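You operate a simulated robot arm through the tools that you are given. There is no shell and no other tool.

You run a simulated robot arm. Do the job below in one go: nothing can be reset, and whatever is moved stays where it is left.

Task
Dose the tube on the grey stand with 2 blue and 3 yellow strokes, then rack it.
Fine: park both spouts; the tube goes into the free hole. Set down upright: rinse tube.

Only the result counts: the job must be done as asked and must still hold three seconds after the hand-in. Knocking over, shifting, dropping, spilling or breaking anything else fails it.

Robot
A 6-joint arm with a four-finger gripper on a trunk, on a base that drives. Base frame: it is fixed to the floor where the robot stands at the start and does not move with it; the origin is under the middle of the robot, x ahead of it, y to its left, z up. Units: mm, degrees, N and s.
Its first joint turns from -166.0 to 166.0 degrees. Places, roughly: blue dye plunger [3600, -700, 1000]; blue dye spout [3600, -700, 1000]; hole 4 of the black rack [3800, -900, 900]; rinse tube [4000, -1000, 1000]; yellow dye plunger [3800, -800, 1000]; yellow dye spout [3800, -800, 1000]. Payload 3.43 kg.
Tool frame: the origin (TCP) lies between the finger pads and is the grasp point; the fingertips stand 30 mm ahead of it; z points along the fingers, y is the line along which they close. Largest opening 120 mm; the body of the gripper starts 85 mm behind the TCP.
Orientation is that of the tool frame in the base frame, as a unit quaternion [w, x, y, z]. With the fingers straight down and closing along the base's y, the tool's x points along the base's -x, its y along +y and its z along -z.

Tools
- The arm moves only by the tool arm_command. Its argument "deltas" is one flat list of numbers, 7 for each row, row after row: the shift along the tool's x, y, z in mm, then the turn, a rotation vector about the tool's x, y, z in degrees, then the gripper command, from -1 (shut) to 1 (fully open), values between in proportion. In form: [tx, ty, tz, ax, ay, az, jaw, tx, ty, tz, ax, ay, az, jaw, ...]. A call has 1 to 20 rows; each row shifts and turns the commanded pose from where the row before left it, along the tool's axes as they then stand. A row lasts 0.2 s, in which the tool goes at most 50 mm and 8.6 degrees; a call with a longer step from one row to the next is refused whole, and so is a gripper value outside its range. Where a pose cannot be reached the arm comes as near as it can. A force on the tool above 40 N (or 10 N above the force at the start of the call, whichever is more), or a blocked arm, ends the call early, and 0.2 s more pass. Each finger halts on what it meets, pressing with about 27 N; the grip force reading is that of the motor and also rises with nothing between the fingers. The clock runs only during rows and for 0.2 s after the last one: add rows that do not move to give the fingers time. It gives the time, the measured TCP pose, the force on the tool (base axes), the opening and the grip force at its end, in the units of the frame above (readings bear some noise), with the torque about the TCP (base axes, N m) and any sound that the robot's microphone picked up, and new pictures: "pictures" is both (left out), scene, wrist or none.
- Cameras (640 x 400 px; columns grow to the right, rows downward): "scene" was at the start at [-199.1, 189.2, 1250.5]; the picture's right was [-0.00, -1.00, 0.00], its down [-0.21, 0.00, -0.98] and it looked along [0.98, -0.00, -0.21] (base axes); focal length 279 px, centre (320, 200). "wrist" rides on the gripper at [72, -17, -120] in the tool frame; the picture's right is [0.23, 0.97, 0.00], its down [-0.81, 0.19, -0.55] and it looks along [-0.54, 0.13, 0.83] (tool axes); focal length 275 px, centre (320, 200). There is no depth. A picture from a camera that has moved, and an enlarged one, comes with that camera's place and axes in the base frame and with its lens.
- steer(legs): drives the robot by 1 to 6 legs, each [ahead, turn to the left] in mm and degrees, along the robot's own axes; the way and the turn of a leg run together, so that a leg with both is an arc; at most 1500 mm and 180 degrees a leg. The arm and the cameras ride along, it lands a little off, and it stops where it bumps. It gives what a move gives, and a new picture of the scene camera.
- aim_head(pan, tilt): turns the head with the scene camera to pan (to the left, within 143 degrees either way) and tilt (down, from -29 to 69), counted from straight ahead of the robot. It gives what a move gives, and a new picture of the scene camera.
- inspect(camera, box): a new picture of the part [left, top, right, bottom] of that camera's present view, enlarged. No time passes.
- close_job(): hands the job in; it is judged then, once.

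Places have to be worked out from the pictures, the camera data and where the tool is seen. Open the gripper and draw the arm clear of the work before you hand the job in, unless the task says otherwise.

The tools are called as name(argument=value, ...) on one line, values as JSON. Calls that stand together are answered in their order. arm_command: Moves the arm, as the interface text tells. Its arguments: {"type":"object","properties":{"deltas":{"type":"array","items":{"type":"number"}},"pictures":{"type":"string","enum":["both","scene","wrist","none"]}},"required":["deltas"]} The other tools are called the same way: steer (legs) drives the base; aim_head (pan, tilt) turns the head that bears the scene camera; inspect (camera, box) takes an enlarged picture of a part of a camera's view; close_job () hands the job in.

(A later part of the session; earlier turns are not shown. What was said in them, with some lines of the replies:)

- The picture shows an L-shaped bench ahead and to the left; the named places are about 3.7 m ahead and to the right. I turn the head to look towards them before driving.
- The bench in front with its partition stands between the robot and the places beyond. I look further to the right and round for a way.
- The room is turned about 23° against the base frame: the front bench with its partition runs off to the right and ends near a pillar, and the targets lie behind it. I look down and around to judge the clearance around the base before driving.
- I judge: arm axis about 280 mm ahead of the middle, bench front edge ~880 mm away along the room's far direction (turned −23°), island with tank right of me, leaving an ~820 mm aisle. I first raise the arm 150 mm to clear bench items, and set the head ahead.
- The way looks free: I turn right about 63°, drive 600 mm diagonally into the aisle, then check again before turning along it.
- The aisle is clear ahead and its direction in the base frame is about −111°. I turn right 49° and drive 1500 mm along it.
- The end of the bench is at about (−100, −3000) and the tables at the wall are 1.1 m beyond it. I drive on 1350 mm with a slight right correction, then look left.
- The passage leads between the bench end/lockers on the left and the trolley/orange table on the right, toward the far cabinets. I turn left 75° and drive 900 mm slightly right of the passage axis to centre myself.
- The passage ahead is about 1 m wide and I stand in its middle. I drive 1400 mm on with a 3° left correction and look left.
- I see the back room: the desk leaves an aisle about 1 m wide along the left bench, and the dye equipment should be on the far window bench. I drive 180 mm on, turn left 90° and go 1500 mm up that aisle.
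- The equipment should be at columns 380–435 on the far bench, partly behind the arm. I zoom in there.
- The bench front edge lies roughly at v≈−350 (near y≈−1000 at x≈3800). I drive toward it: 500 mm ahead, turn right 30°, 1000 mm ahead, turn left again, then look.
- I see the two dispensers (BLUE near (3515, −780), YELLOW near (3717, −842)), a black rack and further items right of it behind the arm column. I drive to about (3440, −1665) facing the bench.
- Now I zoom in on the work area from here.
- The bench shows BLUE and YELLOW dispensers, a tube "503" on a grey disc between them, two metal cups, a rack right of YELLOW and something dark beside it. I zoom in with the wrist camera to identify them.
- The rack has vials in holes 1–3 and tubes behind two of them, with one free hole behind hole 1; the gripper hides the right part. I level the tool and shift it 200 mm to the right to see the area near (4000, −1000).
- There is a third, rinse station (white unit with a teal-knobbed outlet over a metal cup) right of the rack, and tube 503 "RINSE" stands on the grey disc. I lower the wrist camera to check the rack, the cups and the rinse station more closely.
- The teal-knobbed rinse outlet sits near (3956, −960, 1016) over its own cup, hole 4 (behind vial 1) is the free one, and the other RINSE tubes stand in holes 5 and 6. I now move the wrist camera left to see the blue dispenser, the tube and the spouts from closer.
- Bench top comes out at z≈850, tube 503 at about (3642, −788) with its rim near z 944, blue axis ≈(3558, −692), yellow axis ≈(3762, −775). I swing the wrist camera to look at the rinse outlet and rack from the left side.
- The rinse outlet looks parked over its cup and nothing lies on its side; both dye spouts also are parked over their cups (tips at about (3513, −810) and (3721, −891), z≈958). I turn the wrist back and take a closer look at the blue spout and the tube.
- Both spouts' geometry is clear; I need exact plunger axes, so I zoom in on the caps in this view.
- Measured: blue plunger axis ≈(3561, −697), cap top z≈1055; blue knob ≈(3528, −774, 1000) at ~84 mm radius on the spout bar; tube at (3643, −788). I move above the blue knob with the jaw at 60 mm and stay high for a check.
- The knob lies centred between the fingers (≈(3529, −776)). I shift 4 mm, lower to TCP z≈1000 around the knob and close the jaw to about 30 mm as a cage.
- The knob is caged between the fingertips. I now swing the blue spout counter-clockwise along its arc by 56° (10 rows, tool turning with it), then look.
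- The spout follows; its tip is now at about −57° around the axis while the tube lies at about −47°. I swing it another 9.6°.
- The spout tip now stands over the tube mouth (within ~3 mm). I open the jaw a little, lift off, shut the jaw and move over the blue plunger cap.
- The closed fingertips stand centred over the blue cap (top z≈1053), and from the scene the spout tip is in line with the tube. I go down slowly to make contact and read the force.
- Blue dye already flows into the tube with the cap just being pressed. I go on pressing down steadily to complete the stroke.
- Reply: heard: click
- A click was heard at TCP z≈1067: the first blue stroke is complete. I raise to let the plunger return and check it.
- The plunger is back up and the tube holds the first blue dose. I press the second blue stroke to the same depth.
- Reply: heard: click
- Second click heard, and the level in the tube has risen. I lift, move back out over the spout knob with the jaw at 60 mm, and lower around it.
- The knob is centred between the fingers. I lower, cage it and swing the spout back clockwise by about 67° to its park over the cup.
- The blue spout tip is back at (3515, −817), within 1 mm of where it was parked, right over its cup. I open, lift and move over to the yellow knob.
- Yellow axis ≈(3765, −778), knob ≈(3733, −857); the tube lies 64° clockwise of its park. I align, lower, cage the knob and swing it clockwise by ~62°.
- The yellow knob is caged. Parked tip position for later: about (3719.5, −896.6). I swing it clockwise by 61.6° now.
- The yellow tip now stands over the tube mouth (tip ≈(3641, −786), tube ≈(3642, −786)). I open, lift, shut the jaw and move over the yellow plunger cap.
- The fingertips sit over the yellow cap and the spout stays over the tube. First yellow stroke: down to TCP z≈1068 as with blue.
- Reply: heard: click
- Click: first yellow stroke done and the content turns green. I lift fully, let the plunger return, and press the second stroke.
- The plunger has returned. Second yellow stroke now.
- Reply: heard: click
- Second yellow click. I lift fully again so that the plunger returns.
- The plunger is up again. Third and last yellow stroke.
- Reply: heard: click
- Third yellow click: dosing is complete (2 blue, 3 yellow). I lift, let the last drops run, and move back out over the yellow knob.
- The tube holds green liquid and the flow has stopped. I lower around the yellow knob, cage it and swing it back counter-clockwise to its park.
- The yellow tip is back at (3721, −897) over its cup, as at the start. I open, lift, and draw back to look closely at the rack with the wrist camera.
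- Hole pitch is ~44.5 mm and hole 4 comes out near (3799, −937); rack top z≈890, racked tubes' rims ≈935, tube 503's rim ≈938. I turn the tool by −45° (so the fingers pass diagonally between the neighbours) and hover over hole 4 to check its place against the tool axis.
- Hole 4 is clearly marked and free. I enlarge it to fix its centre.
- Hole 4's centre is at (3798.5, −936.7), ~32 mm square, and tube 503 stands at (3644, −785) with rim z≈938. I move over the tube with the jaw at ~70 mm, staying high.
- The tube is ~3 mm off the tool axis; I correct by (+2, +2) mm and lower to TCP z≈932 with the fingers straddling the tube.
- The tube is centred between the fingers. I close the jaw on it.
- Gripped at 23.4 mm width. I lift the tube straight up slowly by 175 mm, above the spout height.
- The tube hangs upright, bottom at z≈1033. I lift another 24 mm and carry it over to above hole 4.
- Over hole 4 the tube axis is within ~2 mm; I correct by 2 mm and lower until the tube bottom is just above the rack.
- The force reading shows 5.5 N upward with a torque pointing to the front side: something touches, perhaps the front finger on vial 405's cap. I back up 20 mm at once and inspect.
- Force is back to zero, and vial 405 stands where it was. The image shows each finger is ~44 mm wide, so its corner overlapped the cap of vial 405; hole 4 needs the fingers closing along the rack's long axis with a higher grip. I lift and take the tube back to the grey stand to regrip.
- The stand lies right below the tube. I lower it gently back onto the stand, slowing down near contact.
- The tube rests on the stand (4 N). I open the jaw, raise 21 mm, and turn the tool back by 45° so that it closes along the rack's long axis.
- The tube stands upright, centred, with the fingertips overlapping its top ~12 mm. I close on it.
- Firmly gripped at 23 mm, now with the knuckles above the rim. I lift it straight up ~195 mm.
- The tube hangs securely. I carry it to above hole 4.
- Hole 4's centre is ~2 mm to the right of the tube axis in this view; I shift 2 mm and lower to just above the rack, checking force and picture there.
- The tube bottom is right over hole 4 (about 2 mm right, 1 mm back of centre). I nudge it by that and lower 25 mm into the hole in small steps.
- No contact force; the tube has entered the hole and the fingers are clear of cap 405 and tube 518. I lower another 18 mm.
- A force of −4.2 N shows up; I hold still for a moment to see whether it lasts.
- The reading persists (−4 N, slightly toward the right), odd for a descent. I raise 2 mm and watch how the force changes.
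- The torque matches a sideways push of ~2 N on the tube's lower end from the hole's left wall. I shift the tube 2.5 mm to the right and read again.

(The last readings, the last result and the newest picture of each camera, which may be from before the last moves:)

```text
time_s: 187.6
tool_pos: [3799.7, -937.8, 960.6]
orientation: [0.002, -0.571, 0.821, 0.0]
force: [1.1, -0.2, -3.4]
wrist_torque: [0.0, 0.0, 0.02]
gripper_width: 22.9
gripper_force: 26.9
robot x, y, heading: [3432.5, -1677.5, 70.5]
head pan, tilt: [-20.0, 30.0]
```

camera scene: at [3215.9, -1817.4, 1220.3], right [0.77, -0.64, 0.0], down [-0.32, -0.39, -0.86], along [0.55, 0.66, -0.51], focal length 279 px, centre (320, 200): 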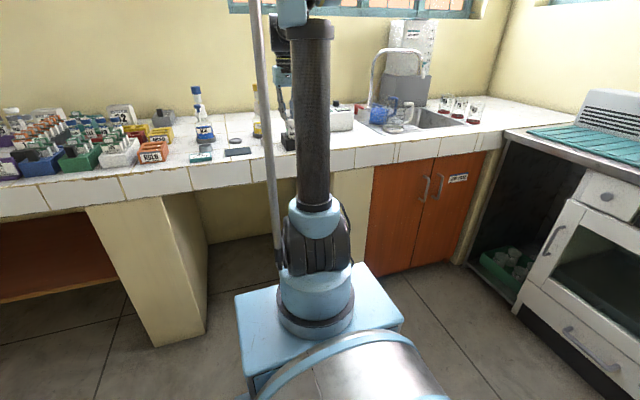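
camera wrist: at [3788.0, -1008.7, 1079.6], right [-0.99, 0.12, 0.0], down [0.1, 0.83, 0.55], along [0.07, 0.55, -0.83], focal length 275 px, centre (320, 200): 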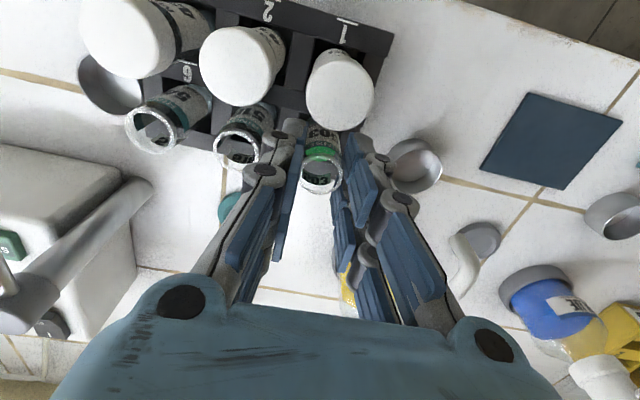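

The torque is gone, but about −3.4 N straight down remains. I look at the rack and tube from both cameras before going on.

inspect(camera="wrist", box=[200, 20, 400, 180])

inspect(camera="scene", box=[255, 90, 305, 150])

```text
2.50 times, centred on (300, 100) of wrist
camera zoom: at [3790.0, -1009.7, 1081.7], right [-0.99, 0.12, 0.0], down [0.1, 0.83, 0.55], along [0.07, 0.55, -0.83], focal length 688 px, centre (370, 450)
```

zoom: 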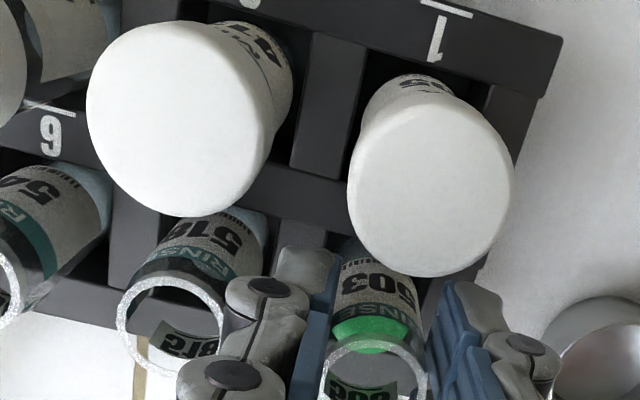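

```text
6.67 times, centred on (280, 120) of scene
camera zoom: at [3215.9, -1817.4, 1220.3], right [0.77, -0.64, 0.0], down [-0.32, -0.39, -0.86], along [0.55, 0.66, -0.51], focal length 1860 px, centre (587, 733)
```

zoom: 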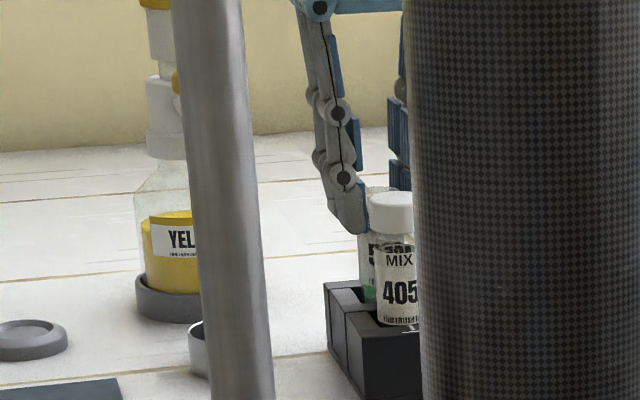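

Rack and vials look undisturbed and the tube is in its hole. I continue down in small steps and watch for floor contact.

arm_command(deltas=[0, 0, 2, 0, 0, 0, -1, 0, 0, 2, 0, 0, 0, -1, 0, 0, 0, 0, 0, 0, -1], pictures="none")

inspect(camera="wrist", box=[200, 20, 400, 180])

```text
time_s: 188.4
tool_pos: [3800.0, -936.7, 955.4]
orientation: [0.001, -0.572, 0.82, -0.001]
force: [-0.3, 0.1, -4.7]
wrist_torque: [-0.01, 0.01, -0.02]
gripper_width: 23.4
gripper_force: 26.8
robot x, y, heading: [3436.6, -1677.1, 70.2]
head pan, tilt: [-20.0, 30.0]
```

```text
2.50 times, centred on (300, 100) of wrist
camera zoom: at [3790.3, -1009.8, 1077.5], right [-0.99, 0.12, 0.0], down [0.1, 0.83, 0.55], along [0.07, 0.55, -0.83], focal length 688 px, centre (370, 450)
```

zoom: 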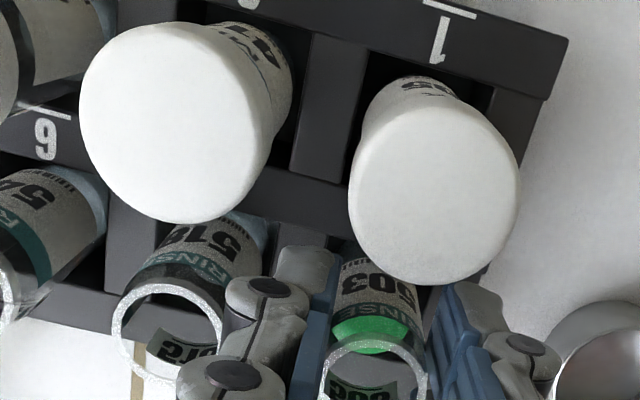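

The pull stays straight down with no torque, so the tube is free sideways. I go on 2 mm at a time toward the hole's floor.

arm_command(deltas=[0, 0, 1, 0, 0, 0, -1, 0, 0, 1, 0, 0, 0, -1, 0, 0, 0, 0, 0, 0, -1], pictures="none")

arm_command(deltas=[0, 0, 1, 0, 0, 0, -1, 0, 0, 1, 0, 0, 0, -1, 0, 0, 0, 0, 0, 0, -1], pictures="wrist")

```text
time_s: 189.2
tool_pos: [3800.6, -937.8, 954.4]
orientation: [0.001, -0.571, 0.821, 0.0]
force: [-0.8, -0.3, -2.3]
wrist_torque: [0.0, -0.04, -0.02]
gripper_width: 23.1
gripper_force: 27.3
robot x, y, heading: [3436.5, -1675.5, 69.8]
head pan, tilt: [-20.0, 30.0]
```

```text
time_s: 190.0
tool_pos: [3799.4, -938.4, 952.6]
orientation: [0.001, -0.571, 0.821, -0.001]
force: [-0.8, -0.1, -0.3]
wrist_torque: [0.0, -0.01, 0.0]
gripper_width: 22.9
gripper_force: 27.2
robot x, y, heading: [3437.5, -1678.2, 70.1]
head pan, tilt: [-20.0, 30.0]
camera wrist: at [3790.3, -1009.9, 1073.5], right [-0.99, 0.12, 0.0], down [0.1, 0.83, 0.55], along [0.07, 0.55, -0.83], focal length 275 px, centre (320, 200)
```

wrist: 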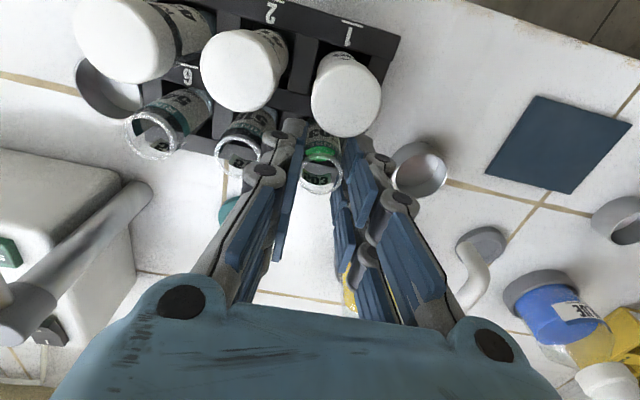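

The upward reaction has now taken over ~4.4 N: the tube sits on the hole's floor with its rim at ~935 like its neighbours. I open the jaw only ~3 mm in all, to keep clear of tube 518.

arm_command(deltas=[0, 0, 0, 0, 0, 0, -0.59, 0, 0, 0, 0, 0, 0, -0.565, 0, 0, 0, 0, 0, 0, -0.565], pictures="wrist")

inspect(camera="wrist", box=[200, 60, 400, 200])

```text
time_s: 190.8
tool_pos: [3799.9, -937.7, 953.4]
orientation: [0.001, -0.571, 0.821, 0.0]
force: [0.4, 0.7, -0.6]
wrist_torque: [0.0, 0.02, 0.01]
gripper_width: 26.3
gripper_force: 0.1
robot x, y, heading: [3436.6, -1675.5, 70.2]
head pan, tilt: [-20.0, 30.0]
camera wrist: at [3790.3, -1009.9, 1073.5], right [-0.99, 0.12, 0.0], down [0.1, 0.83, 0.55], along [0.07, 0.55, -0.83], focal length 275 px, centre (320, 200)
```

wrist: 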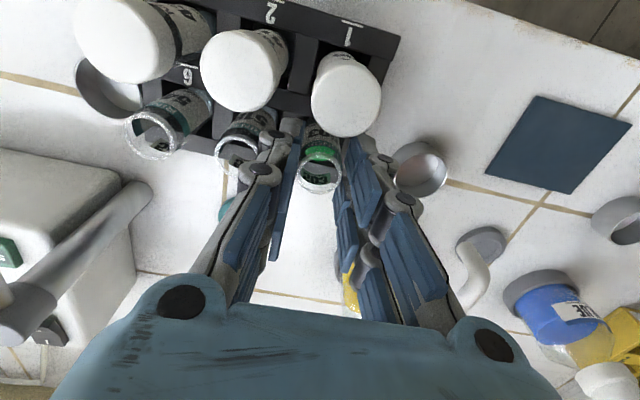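

```text
2.86 times, centred on (300, 130) of wrist
camera zoom: at [3790.3, -1009.9, 1073.5], right [-0.99, 0.12, 0.0], down [0.1, 0.83, 0.55], along [0.07, 0.55, -0.83], focal length 786 px, centre (377, 400)
```

zoom: 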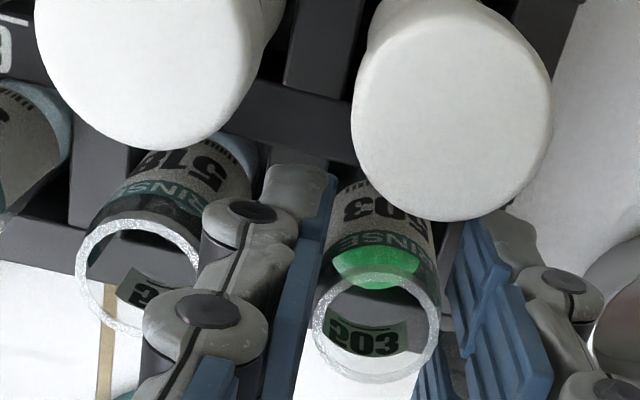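

The jaw reads 26.3 mm with no grip force; the tube stands free. I lift straight up slowly and check that it stays.

arm_command(deltas=[0, 0, -3, 0, 0, 0, -0.565, 0, 0, -4, 0, 0, 0, -0.565, 0, 0, -6, 0, 0, 0, -0.565, 0, 0, -8, 0, 0, 0, -0.565, 0, 0, 0, 0, 0, 0, -0.565], pictures="wrist")

inspect(camera="wrist", box=[200, 60, 400, 200])

```text
time_s: 192.0
tool_pos: [3800.3, -937.6, 974.1]
orientation: [0.001, -0.571, 0.821, -0.001]
force: [0.7, 0.0, 0.1]
wrist_torque: [0.0, -0.03, -0.02]
gripper_width: 26.2
gripper_force: 0.0
robot x, y, heading: [3431.9, -1672.8, 70.3]
head pan, tilt: [-20.0, 30.0]
camera wrist: at [3790.1, -1010.3, 1094.4], right [-0.99, 0.12, 0.0], down [0.1, 0.83, 0.55], along [0.07, 0.55, -0.83], focal length 275 px, centre (320, 200)
```

wrist: 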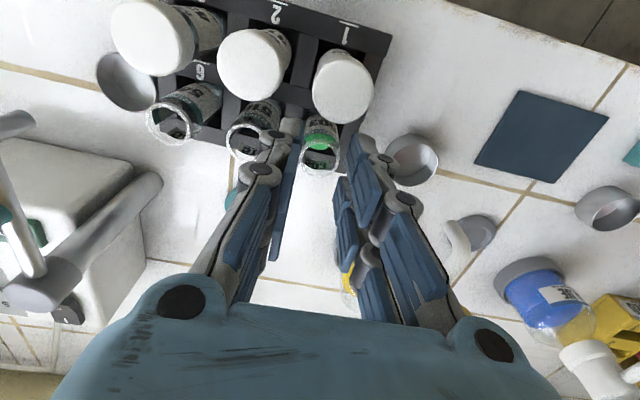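

```text
2.86 times, centred on (300, 130) of wrist
camera zoom: at [3790.1, -1010.3, 1094.4], right [-0.99, 0.12, 0.0], down [0.1, 0.83, 0.55], along [0.07, 0.55, -0.83], focal length 786 px, centre (377, 400)
```

zoom: 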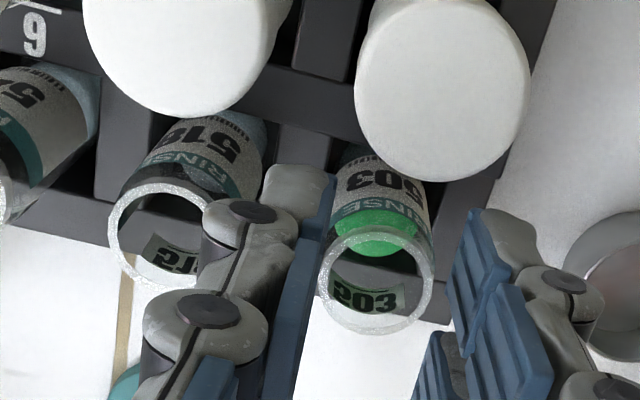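

The tube stays in hole 4, level with its neighbours. I lift well clear and draw back to look over the result.

arm_command(deltas=[0, 0, -20, 0, 0, 0, -0.565, 0, 0, -35, 0, 0, 0, -0.565, 0, 0, -40, 0, 0, 0, -0.565, 0, 0, -40, 0, 0, 0, -0.3, 0, 0, -30, 0, 0, 0, 0.2, 35, 0, 0, 0, 0, 0, 0.7, 35, 0, 0, 0, 0, 0, 1, 35, 0, 0, 0, 0, 0, 1, 35, 0, 0, 0, 0, 0, 1, 0, 0, 0, 0, 0, 0, 1], pictures="both")

inspect(camera="wrist", box=[200, 80, 400, 220])

```text
time_s: 194.2
tool_pos: [3749.7, -1069.0, 1139.7]
orientation: [0.001, -0.572, 0.82, 0.0]
force: [0.2, 1.0, -0.2]
wrist_torque: [-0.02, -0.02, -0.01]
gripper_width: 120.1
gripper_force: 0.0
robot x, y, heading: [3429.9, -1676.2, 70.2]
head pan, tilt: [-20.0, 30.0]
camera scene: at [3215.8, -1817.5, 1220.3], right [0.77, -0.64, 0.0], down [-0.32, -0.39, -0.86], along [0.55, 0.66, -0.51], focal length 279 px, centre (320, 200)
camera wrist: at [3739.6, -1142.6, 1260.5], right [-0.99, 0.12, 0.0], down [0.1, 0.83, 0.55], along [0.07, 0.55, -0.83], focal length 275 px, centre (320, 200)
```

scene: 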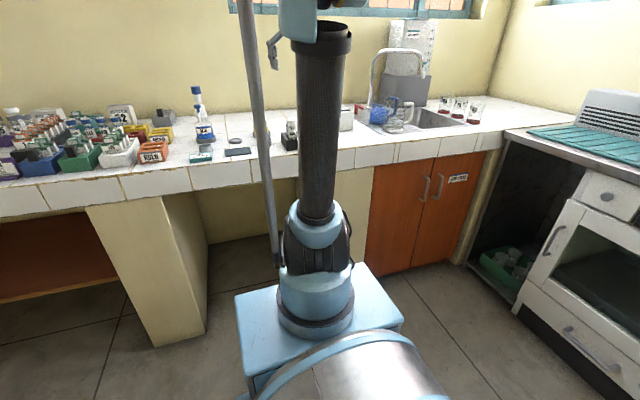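
wrist: 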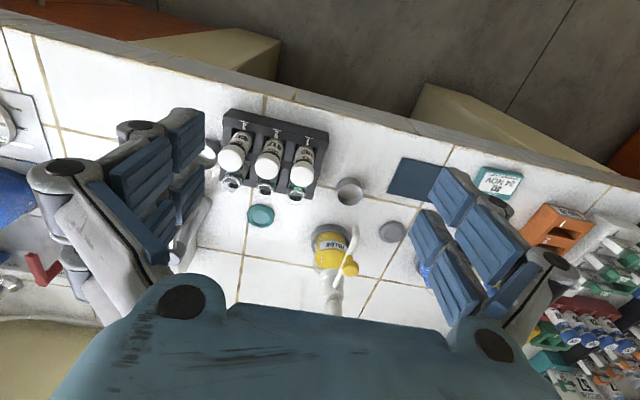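

```text
2.86 times, centred on (300, 150) of wrist
camera zoom: at [3739.6, -1142.6, 1260.5], right [-0.99, 0.12, 0.0], down [0.1, 0.83, 0.55], along [0.07, 0.55, -0.83], focal length 786 px, centre (377, 343)
```

zoom: 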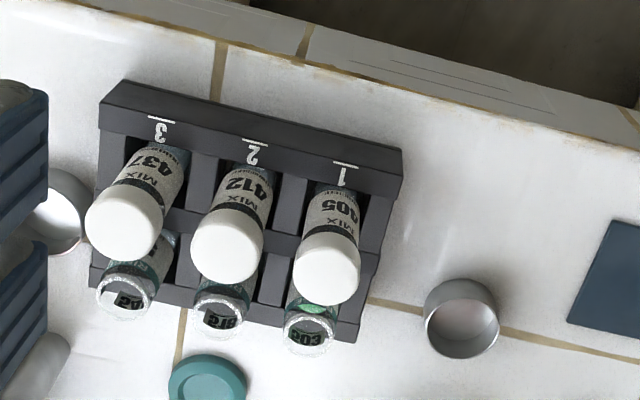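

Tube 503 stands in hole 4 and the rack is where it was. Before finishing I look closely at the rinse station's teal-knobbed outlet, since a "rinse tube" is named near there.

arm_command(deltas=[0, -40, 0, 0, 0, 0, 1, 0, -40, 0, 0, 0, 0, 1, 0, -40, 0, 0, 0, 0, 1, 0, -40, 0, 0, 0, 0, 1, 0, -40, 0, 0, 0, 0, 1, 0, 0, 0, 0, 0, 0, 1], pictures="wrist")

inspect(camera="wrist", box=[210, 100, 410, 240])

```text
time_s: 195.6
tool_pos: [3938.5, -1136.3, 1137.3]
orientation: [0.001, -0.571, 0.821, -0.001]
force: [-0.5, -0.5, -0.5]
wrist_torque: [0.0, 0.0, -0.02]
gripper_width: 119.8
gripper_force: 0.0
robot x, y, heading: [3439.6, -1671.6, 70.1]
head pan, tilt: [-20.0, 30.0]
camera wrist: at [3928.7, -1209.5, 1259.8], right [-0.99, 0.12, 0.0], down [0.1, 0.83, 0.55], along [0.07, 0.55, -0.83], focal length 275 px, centre (320, 200)
```

wrist: 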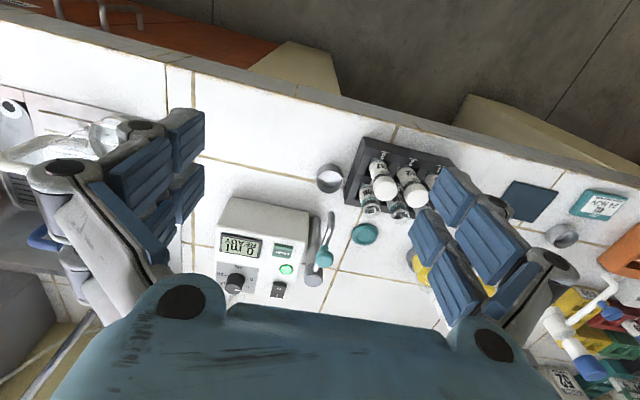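

```text
2.86 times, centred on (310, 170) of wrist
camera zoom: at [3928.7, -1209.5, 1259.8], right [-0.99, 0.12, 0.0], down [0.1, 0.83, 0.55], along [0.07, 0.55, -0.83], focal length 786 px, centre (349, 286)
```

zoom: 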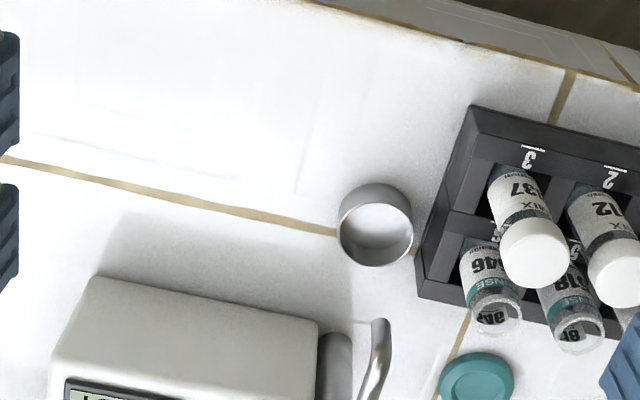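

The rinse outlet is parked over its own cup and untouched. I move back left and higher to verify both dye spouts and the tube from above.

arm_command(deltas=[0, 40, -30, 0, 0, 0, 1, 0, 40, -30, 0, 0, 0, 1, 0, 40, -30, 0, 0, 0, 1, 0, 40, -30, 0, 0, 0, 1, 0, 40, 0, 0, 0, 0, 1, 0, 40, 0, 0, 0, 0, 1, 0, 40, 0, 0, 0, 0, 1, 0, 0, 0, 0, 0, 0, 1], pictures="both")

inspect(camera="wrist", box=[180, 80, 440, 260])

inspect(camera="scene", box=[170, 70, 330, 170])

```text
time_s: 197.4
tool_pos: [3674.3, -1040.6, 1259.0]
orientation: [0.001, -0.571, 0.821, 0.0]
force: [-0.6, 0.5, -1.1]
wrist_torque: [-0.01, -0.02, -0.02]
gripper_width: 119.9
gripper_force: 0.1
robot x, y, heading: [3431.6, -1673.4, 70.0]
head pan, tilt: [-20.0, 30.0]
camera scene: at [3215.8, -1817.5, 1220.3], right [0.77, -0.64, 0.0], down [-0.32, -0.39, -0.86], along [0.55, 0.66, -0.51], focal length 279 px, centre (320, 200)
camera wrist: at [3664.6, -1114.6, 1379.5], right [-0.99, 0.12, 0.0], down [0.1, 0.83, 0.55], along [0.07, 0.55, -0.83], focal length 275 px, centre (320, 200)
```

scene: 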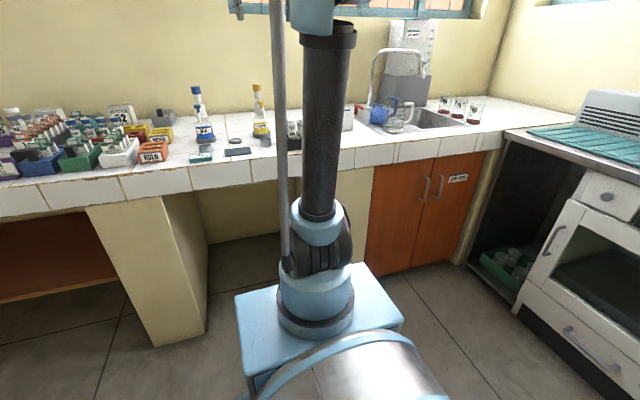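
wrist: 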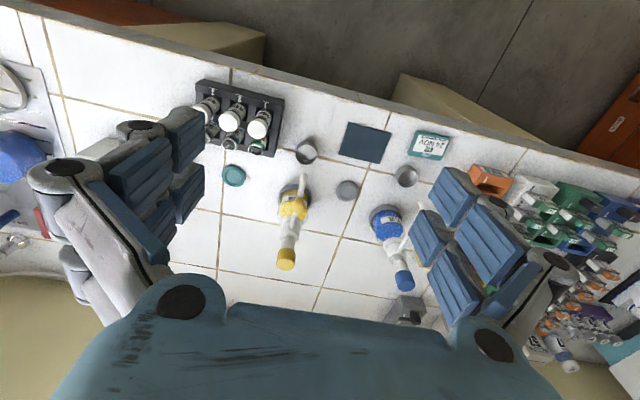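

```text
2.22 times, centred on (310, 170) of wrist
camera zoom: at [3664.6, -1114.6, 1379.5], right [-0.99, 0.12, 0.0], down [0.1, 0.83, 0.55], along [0.07, 0.55, -0.83], focal length 612 px, centre (342, 267)
```

zoom: 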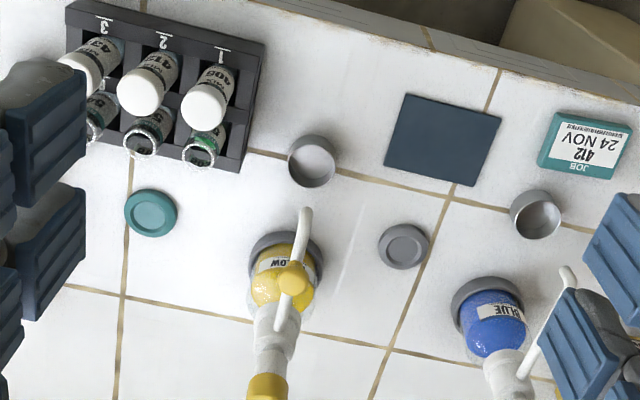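

```text
4.00 times, centred on (250, 120) of scene
camera zoom: at [3215.8, -1817.5, 1220.3], right [0.77, -0.64, 0.0], down [-0.32, -0.39, -0.86], along [0.55, 0.66, -0.51], focal length 1116 px, centre (600, 520)
```

zoom: 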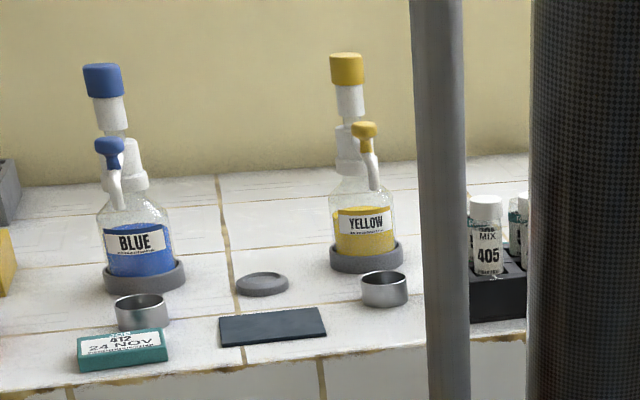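

Both spouts point at their cups, nothing is spilled, and tube 503 stands in hole 4 level with its neighbours. I draw the open gripper up and back, clear of the work.

arm_command(deltas=[0, 0, -40, 0, 0, 0, 1, 0, 0, -40, 0, 0, 0, 1, 25, -22, -35, 0, 0, 0, 1, 25, -22, -35, 0, 0, 0, 1, 25, -22, 0, 0, 0, 0, 1, 25, -22, 0, 0, 0, 0, 1, 0, 0, 0, 0, 0, 0, 1], pictures="both")

inspect(camera="wrist", box=[220, 80, 460, 250])

```text
time_s: 199.0
tool_pos: [3722.1, -1166.5, 1410.6]
orientation: [0.002, -0.571, 0.821, 0.0]
force: [0.2, 0.2, 0.7]
wrist_torque: [-0.02, -0.02, 0.02]
gripper_width: 120.1
gripper_force: 0.0
robot x, y, heading: [3434.0, -1673.1, 69.8]
head pan, tilt: [-20.0, 30.0]
camera scene: at [3215.8, -1817.5, 1220.3], right [0.77, -0.64, 0.0], down [-0.32, -0.39, -0.86], along [0.55, 0.66, -0.51], focal length 279 px, centre (320, 200)
camera wrist: at [3712.6, -1239.6, 1531.4], right [-0.99, 0.12, 0.0], down [0.1, 0.83, 0.55], along [0.07, 0.55, -0.83], focal length 275 px, centre (320, 200)
```

scene: 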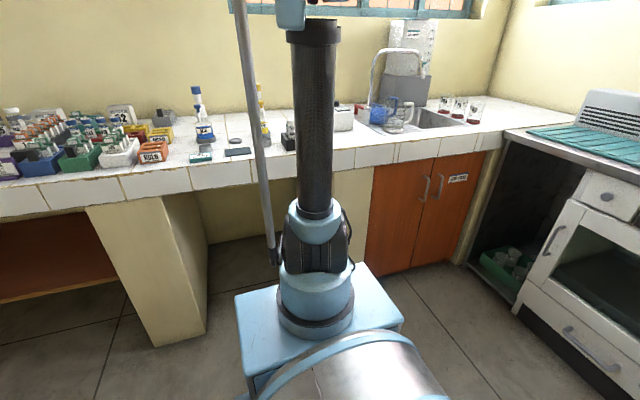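
wrist: 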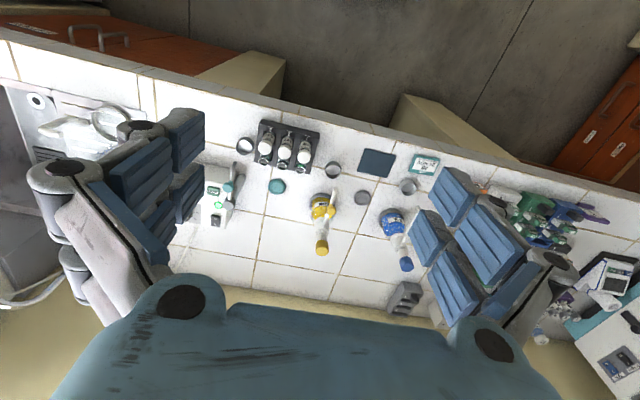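

```text
2.35 times, centred on (340, 165) of wrist
camera zoom: at [3712.6, -1239.6, 1531.4], right [-0.99, 0.12, 0.0], down [0.1, 0.83, 0.55], along [0.07, 0.55, -0.83], focal length 648 px, centre (273, 282)
```

zoom: 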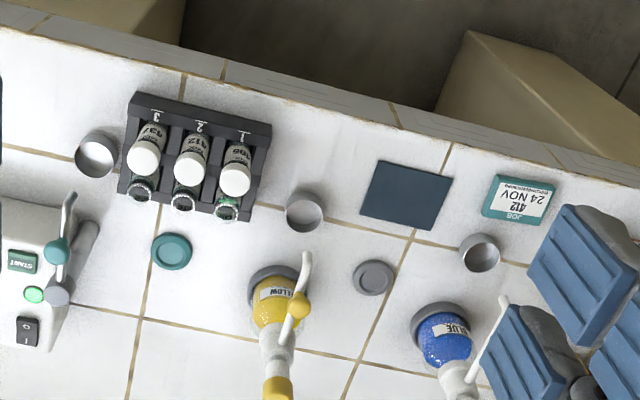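

The dosing is complete: 2 blue and 3 yellow clicks were heard. Both spouts are parked over their cups, tube 503 stands upright in hole 4, and the gripper is open and clear of the work. I hand the job in.

close_job()

```text
The job is handed in.
```

The tube from the grey stand (503, labelled RINSE) now holds 2 blue and 3 yellow strokes. It stands upright in hole 4, the free hole of the black rack. The job is handed in; I don't have the verdict.

- **Dosing:** I heard one click per stroke, five in all. Each time the dye ran into the tube, and I saw no drips on the bench.
- **Spouts:** Both are parked over their metal cups again, within about 1.5 mm of where they started.
- **One contact:** On the first try at hole 4, a finger touched the cap of vial 405 with about 5.5 N. I backed off at once, and the vial looked unmoved in the pictures. I then set the tube back on the stand and gripped it higher and at another angle, and it went in without touching the neighbouring vials.
- **"Rinse tube":** I took this to mean tube 503. The rough place you gave, [4000, -1000, 1000], lies nearer the teal-knobbed outlet of the rinse unit than the grey stand. That outlet was already parked over its own cup, so I left it alone.

The gripper is open and clear of the bench.
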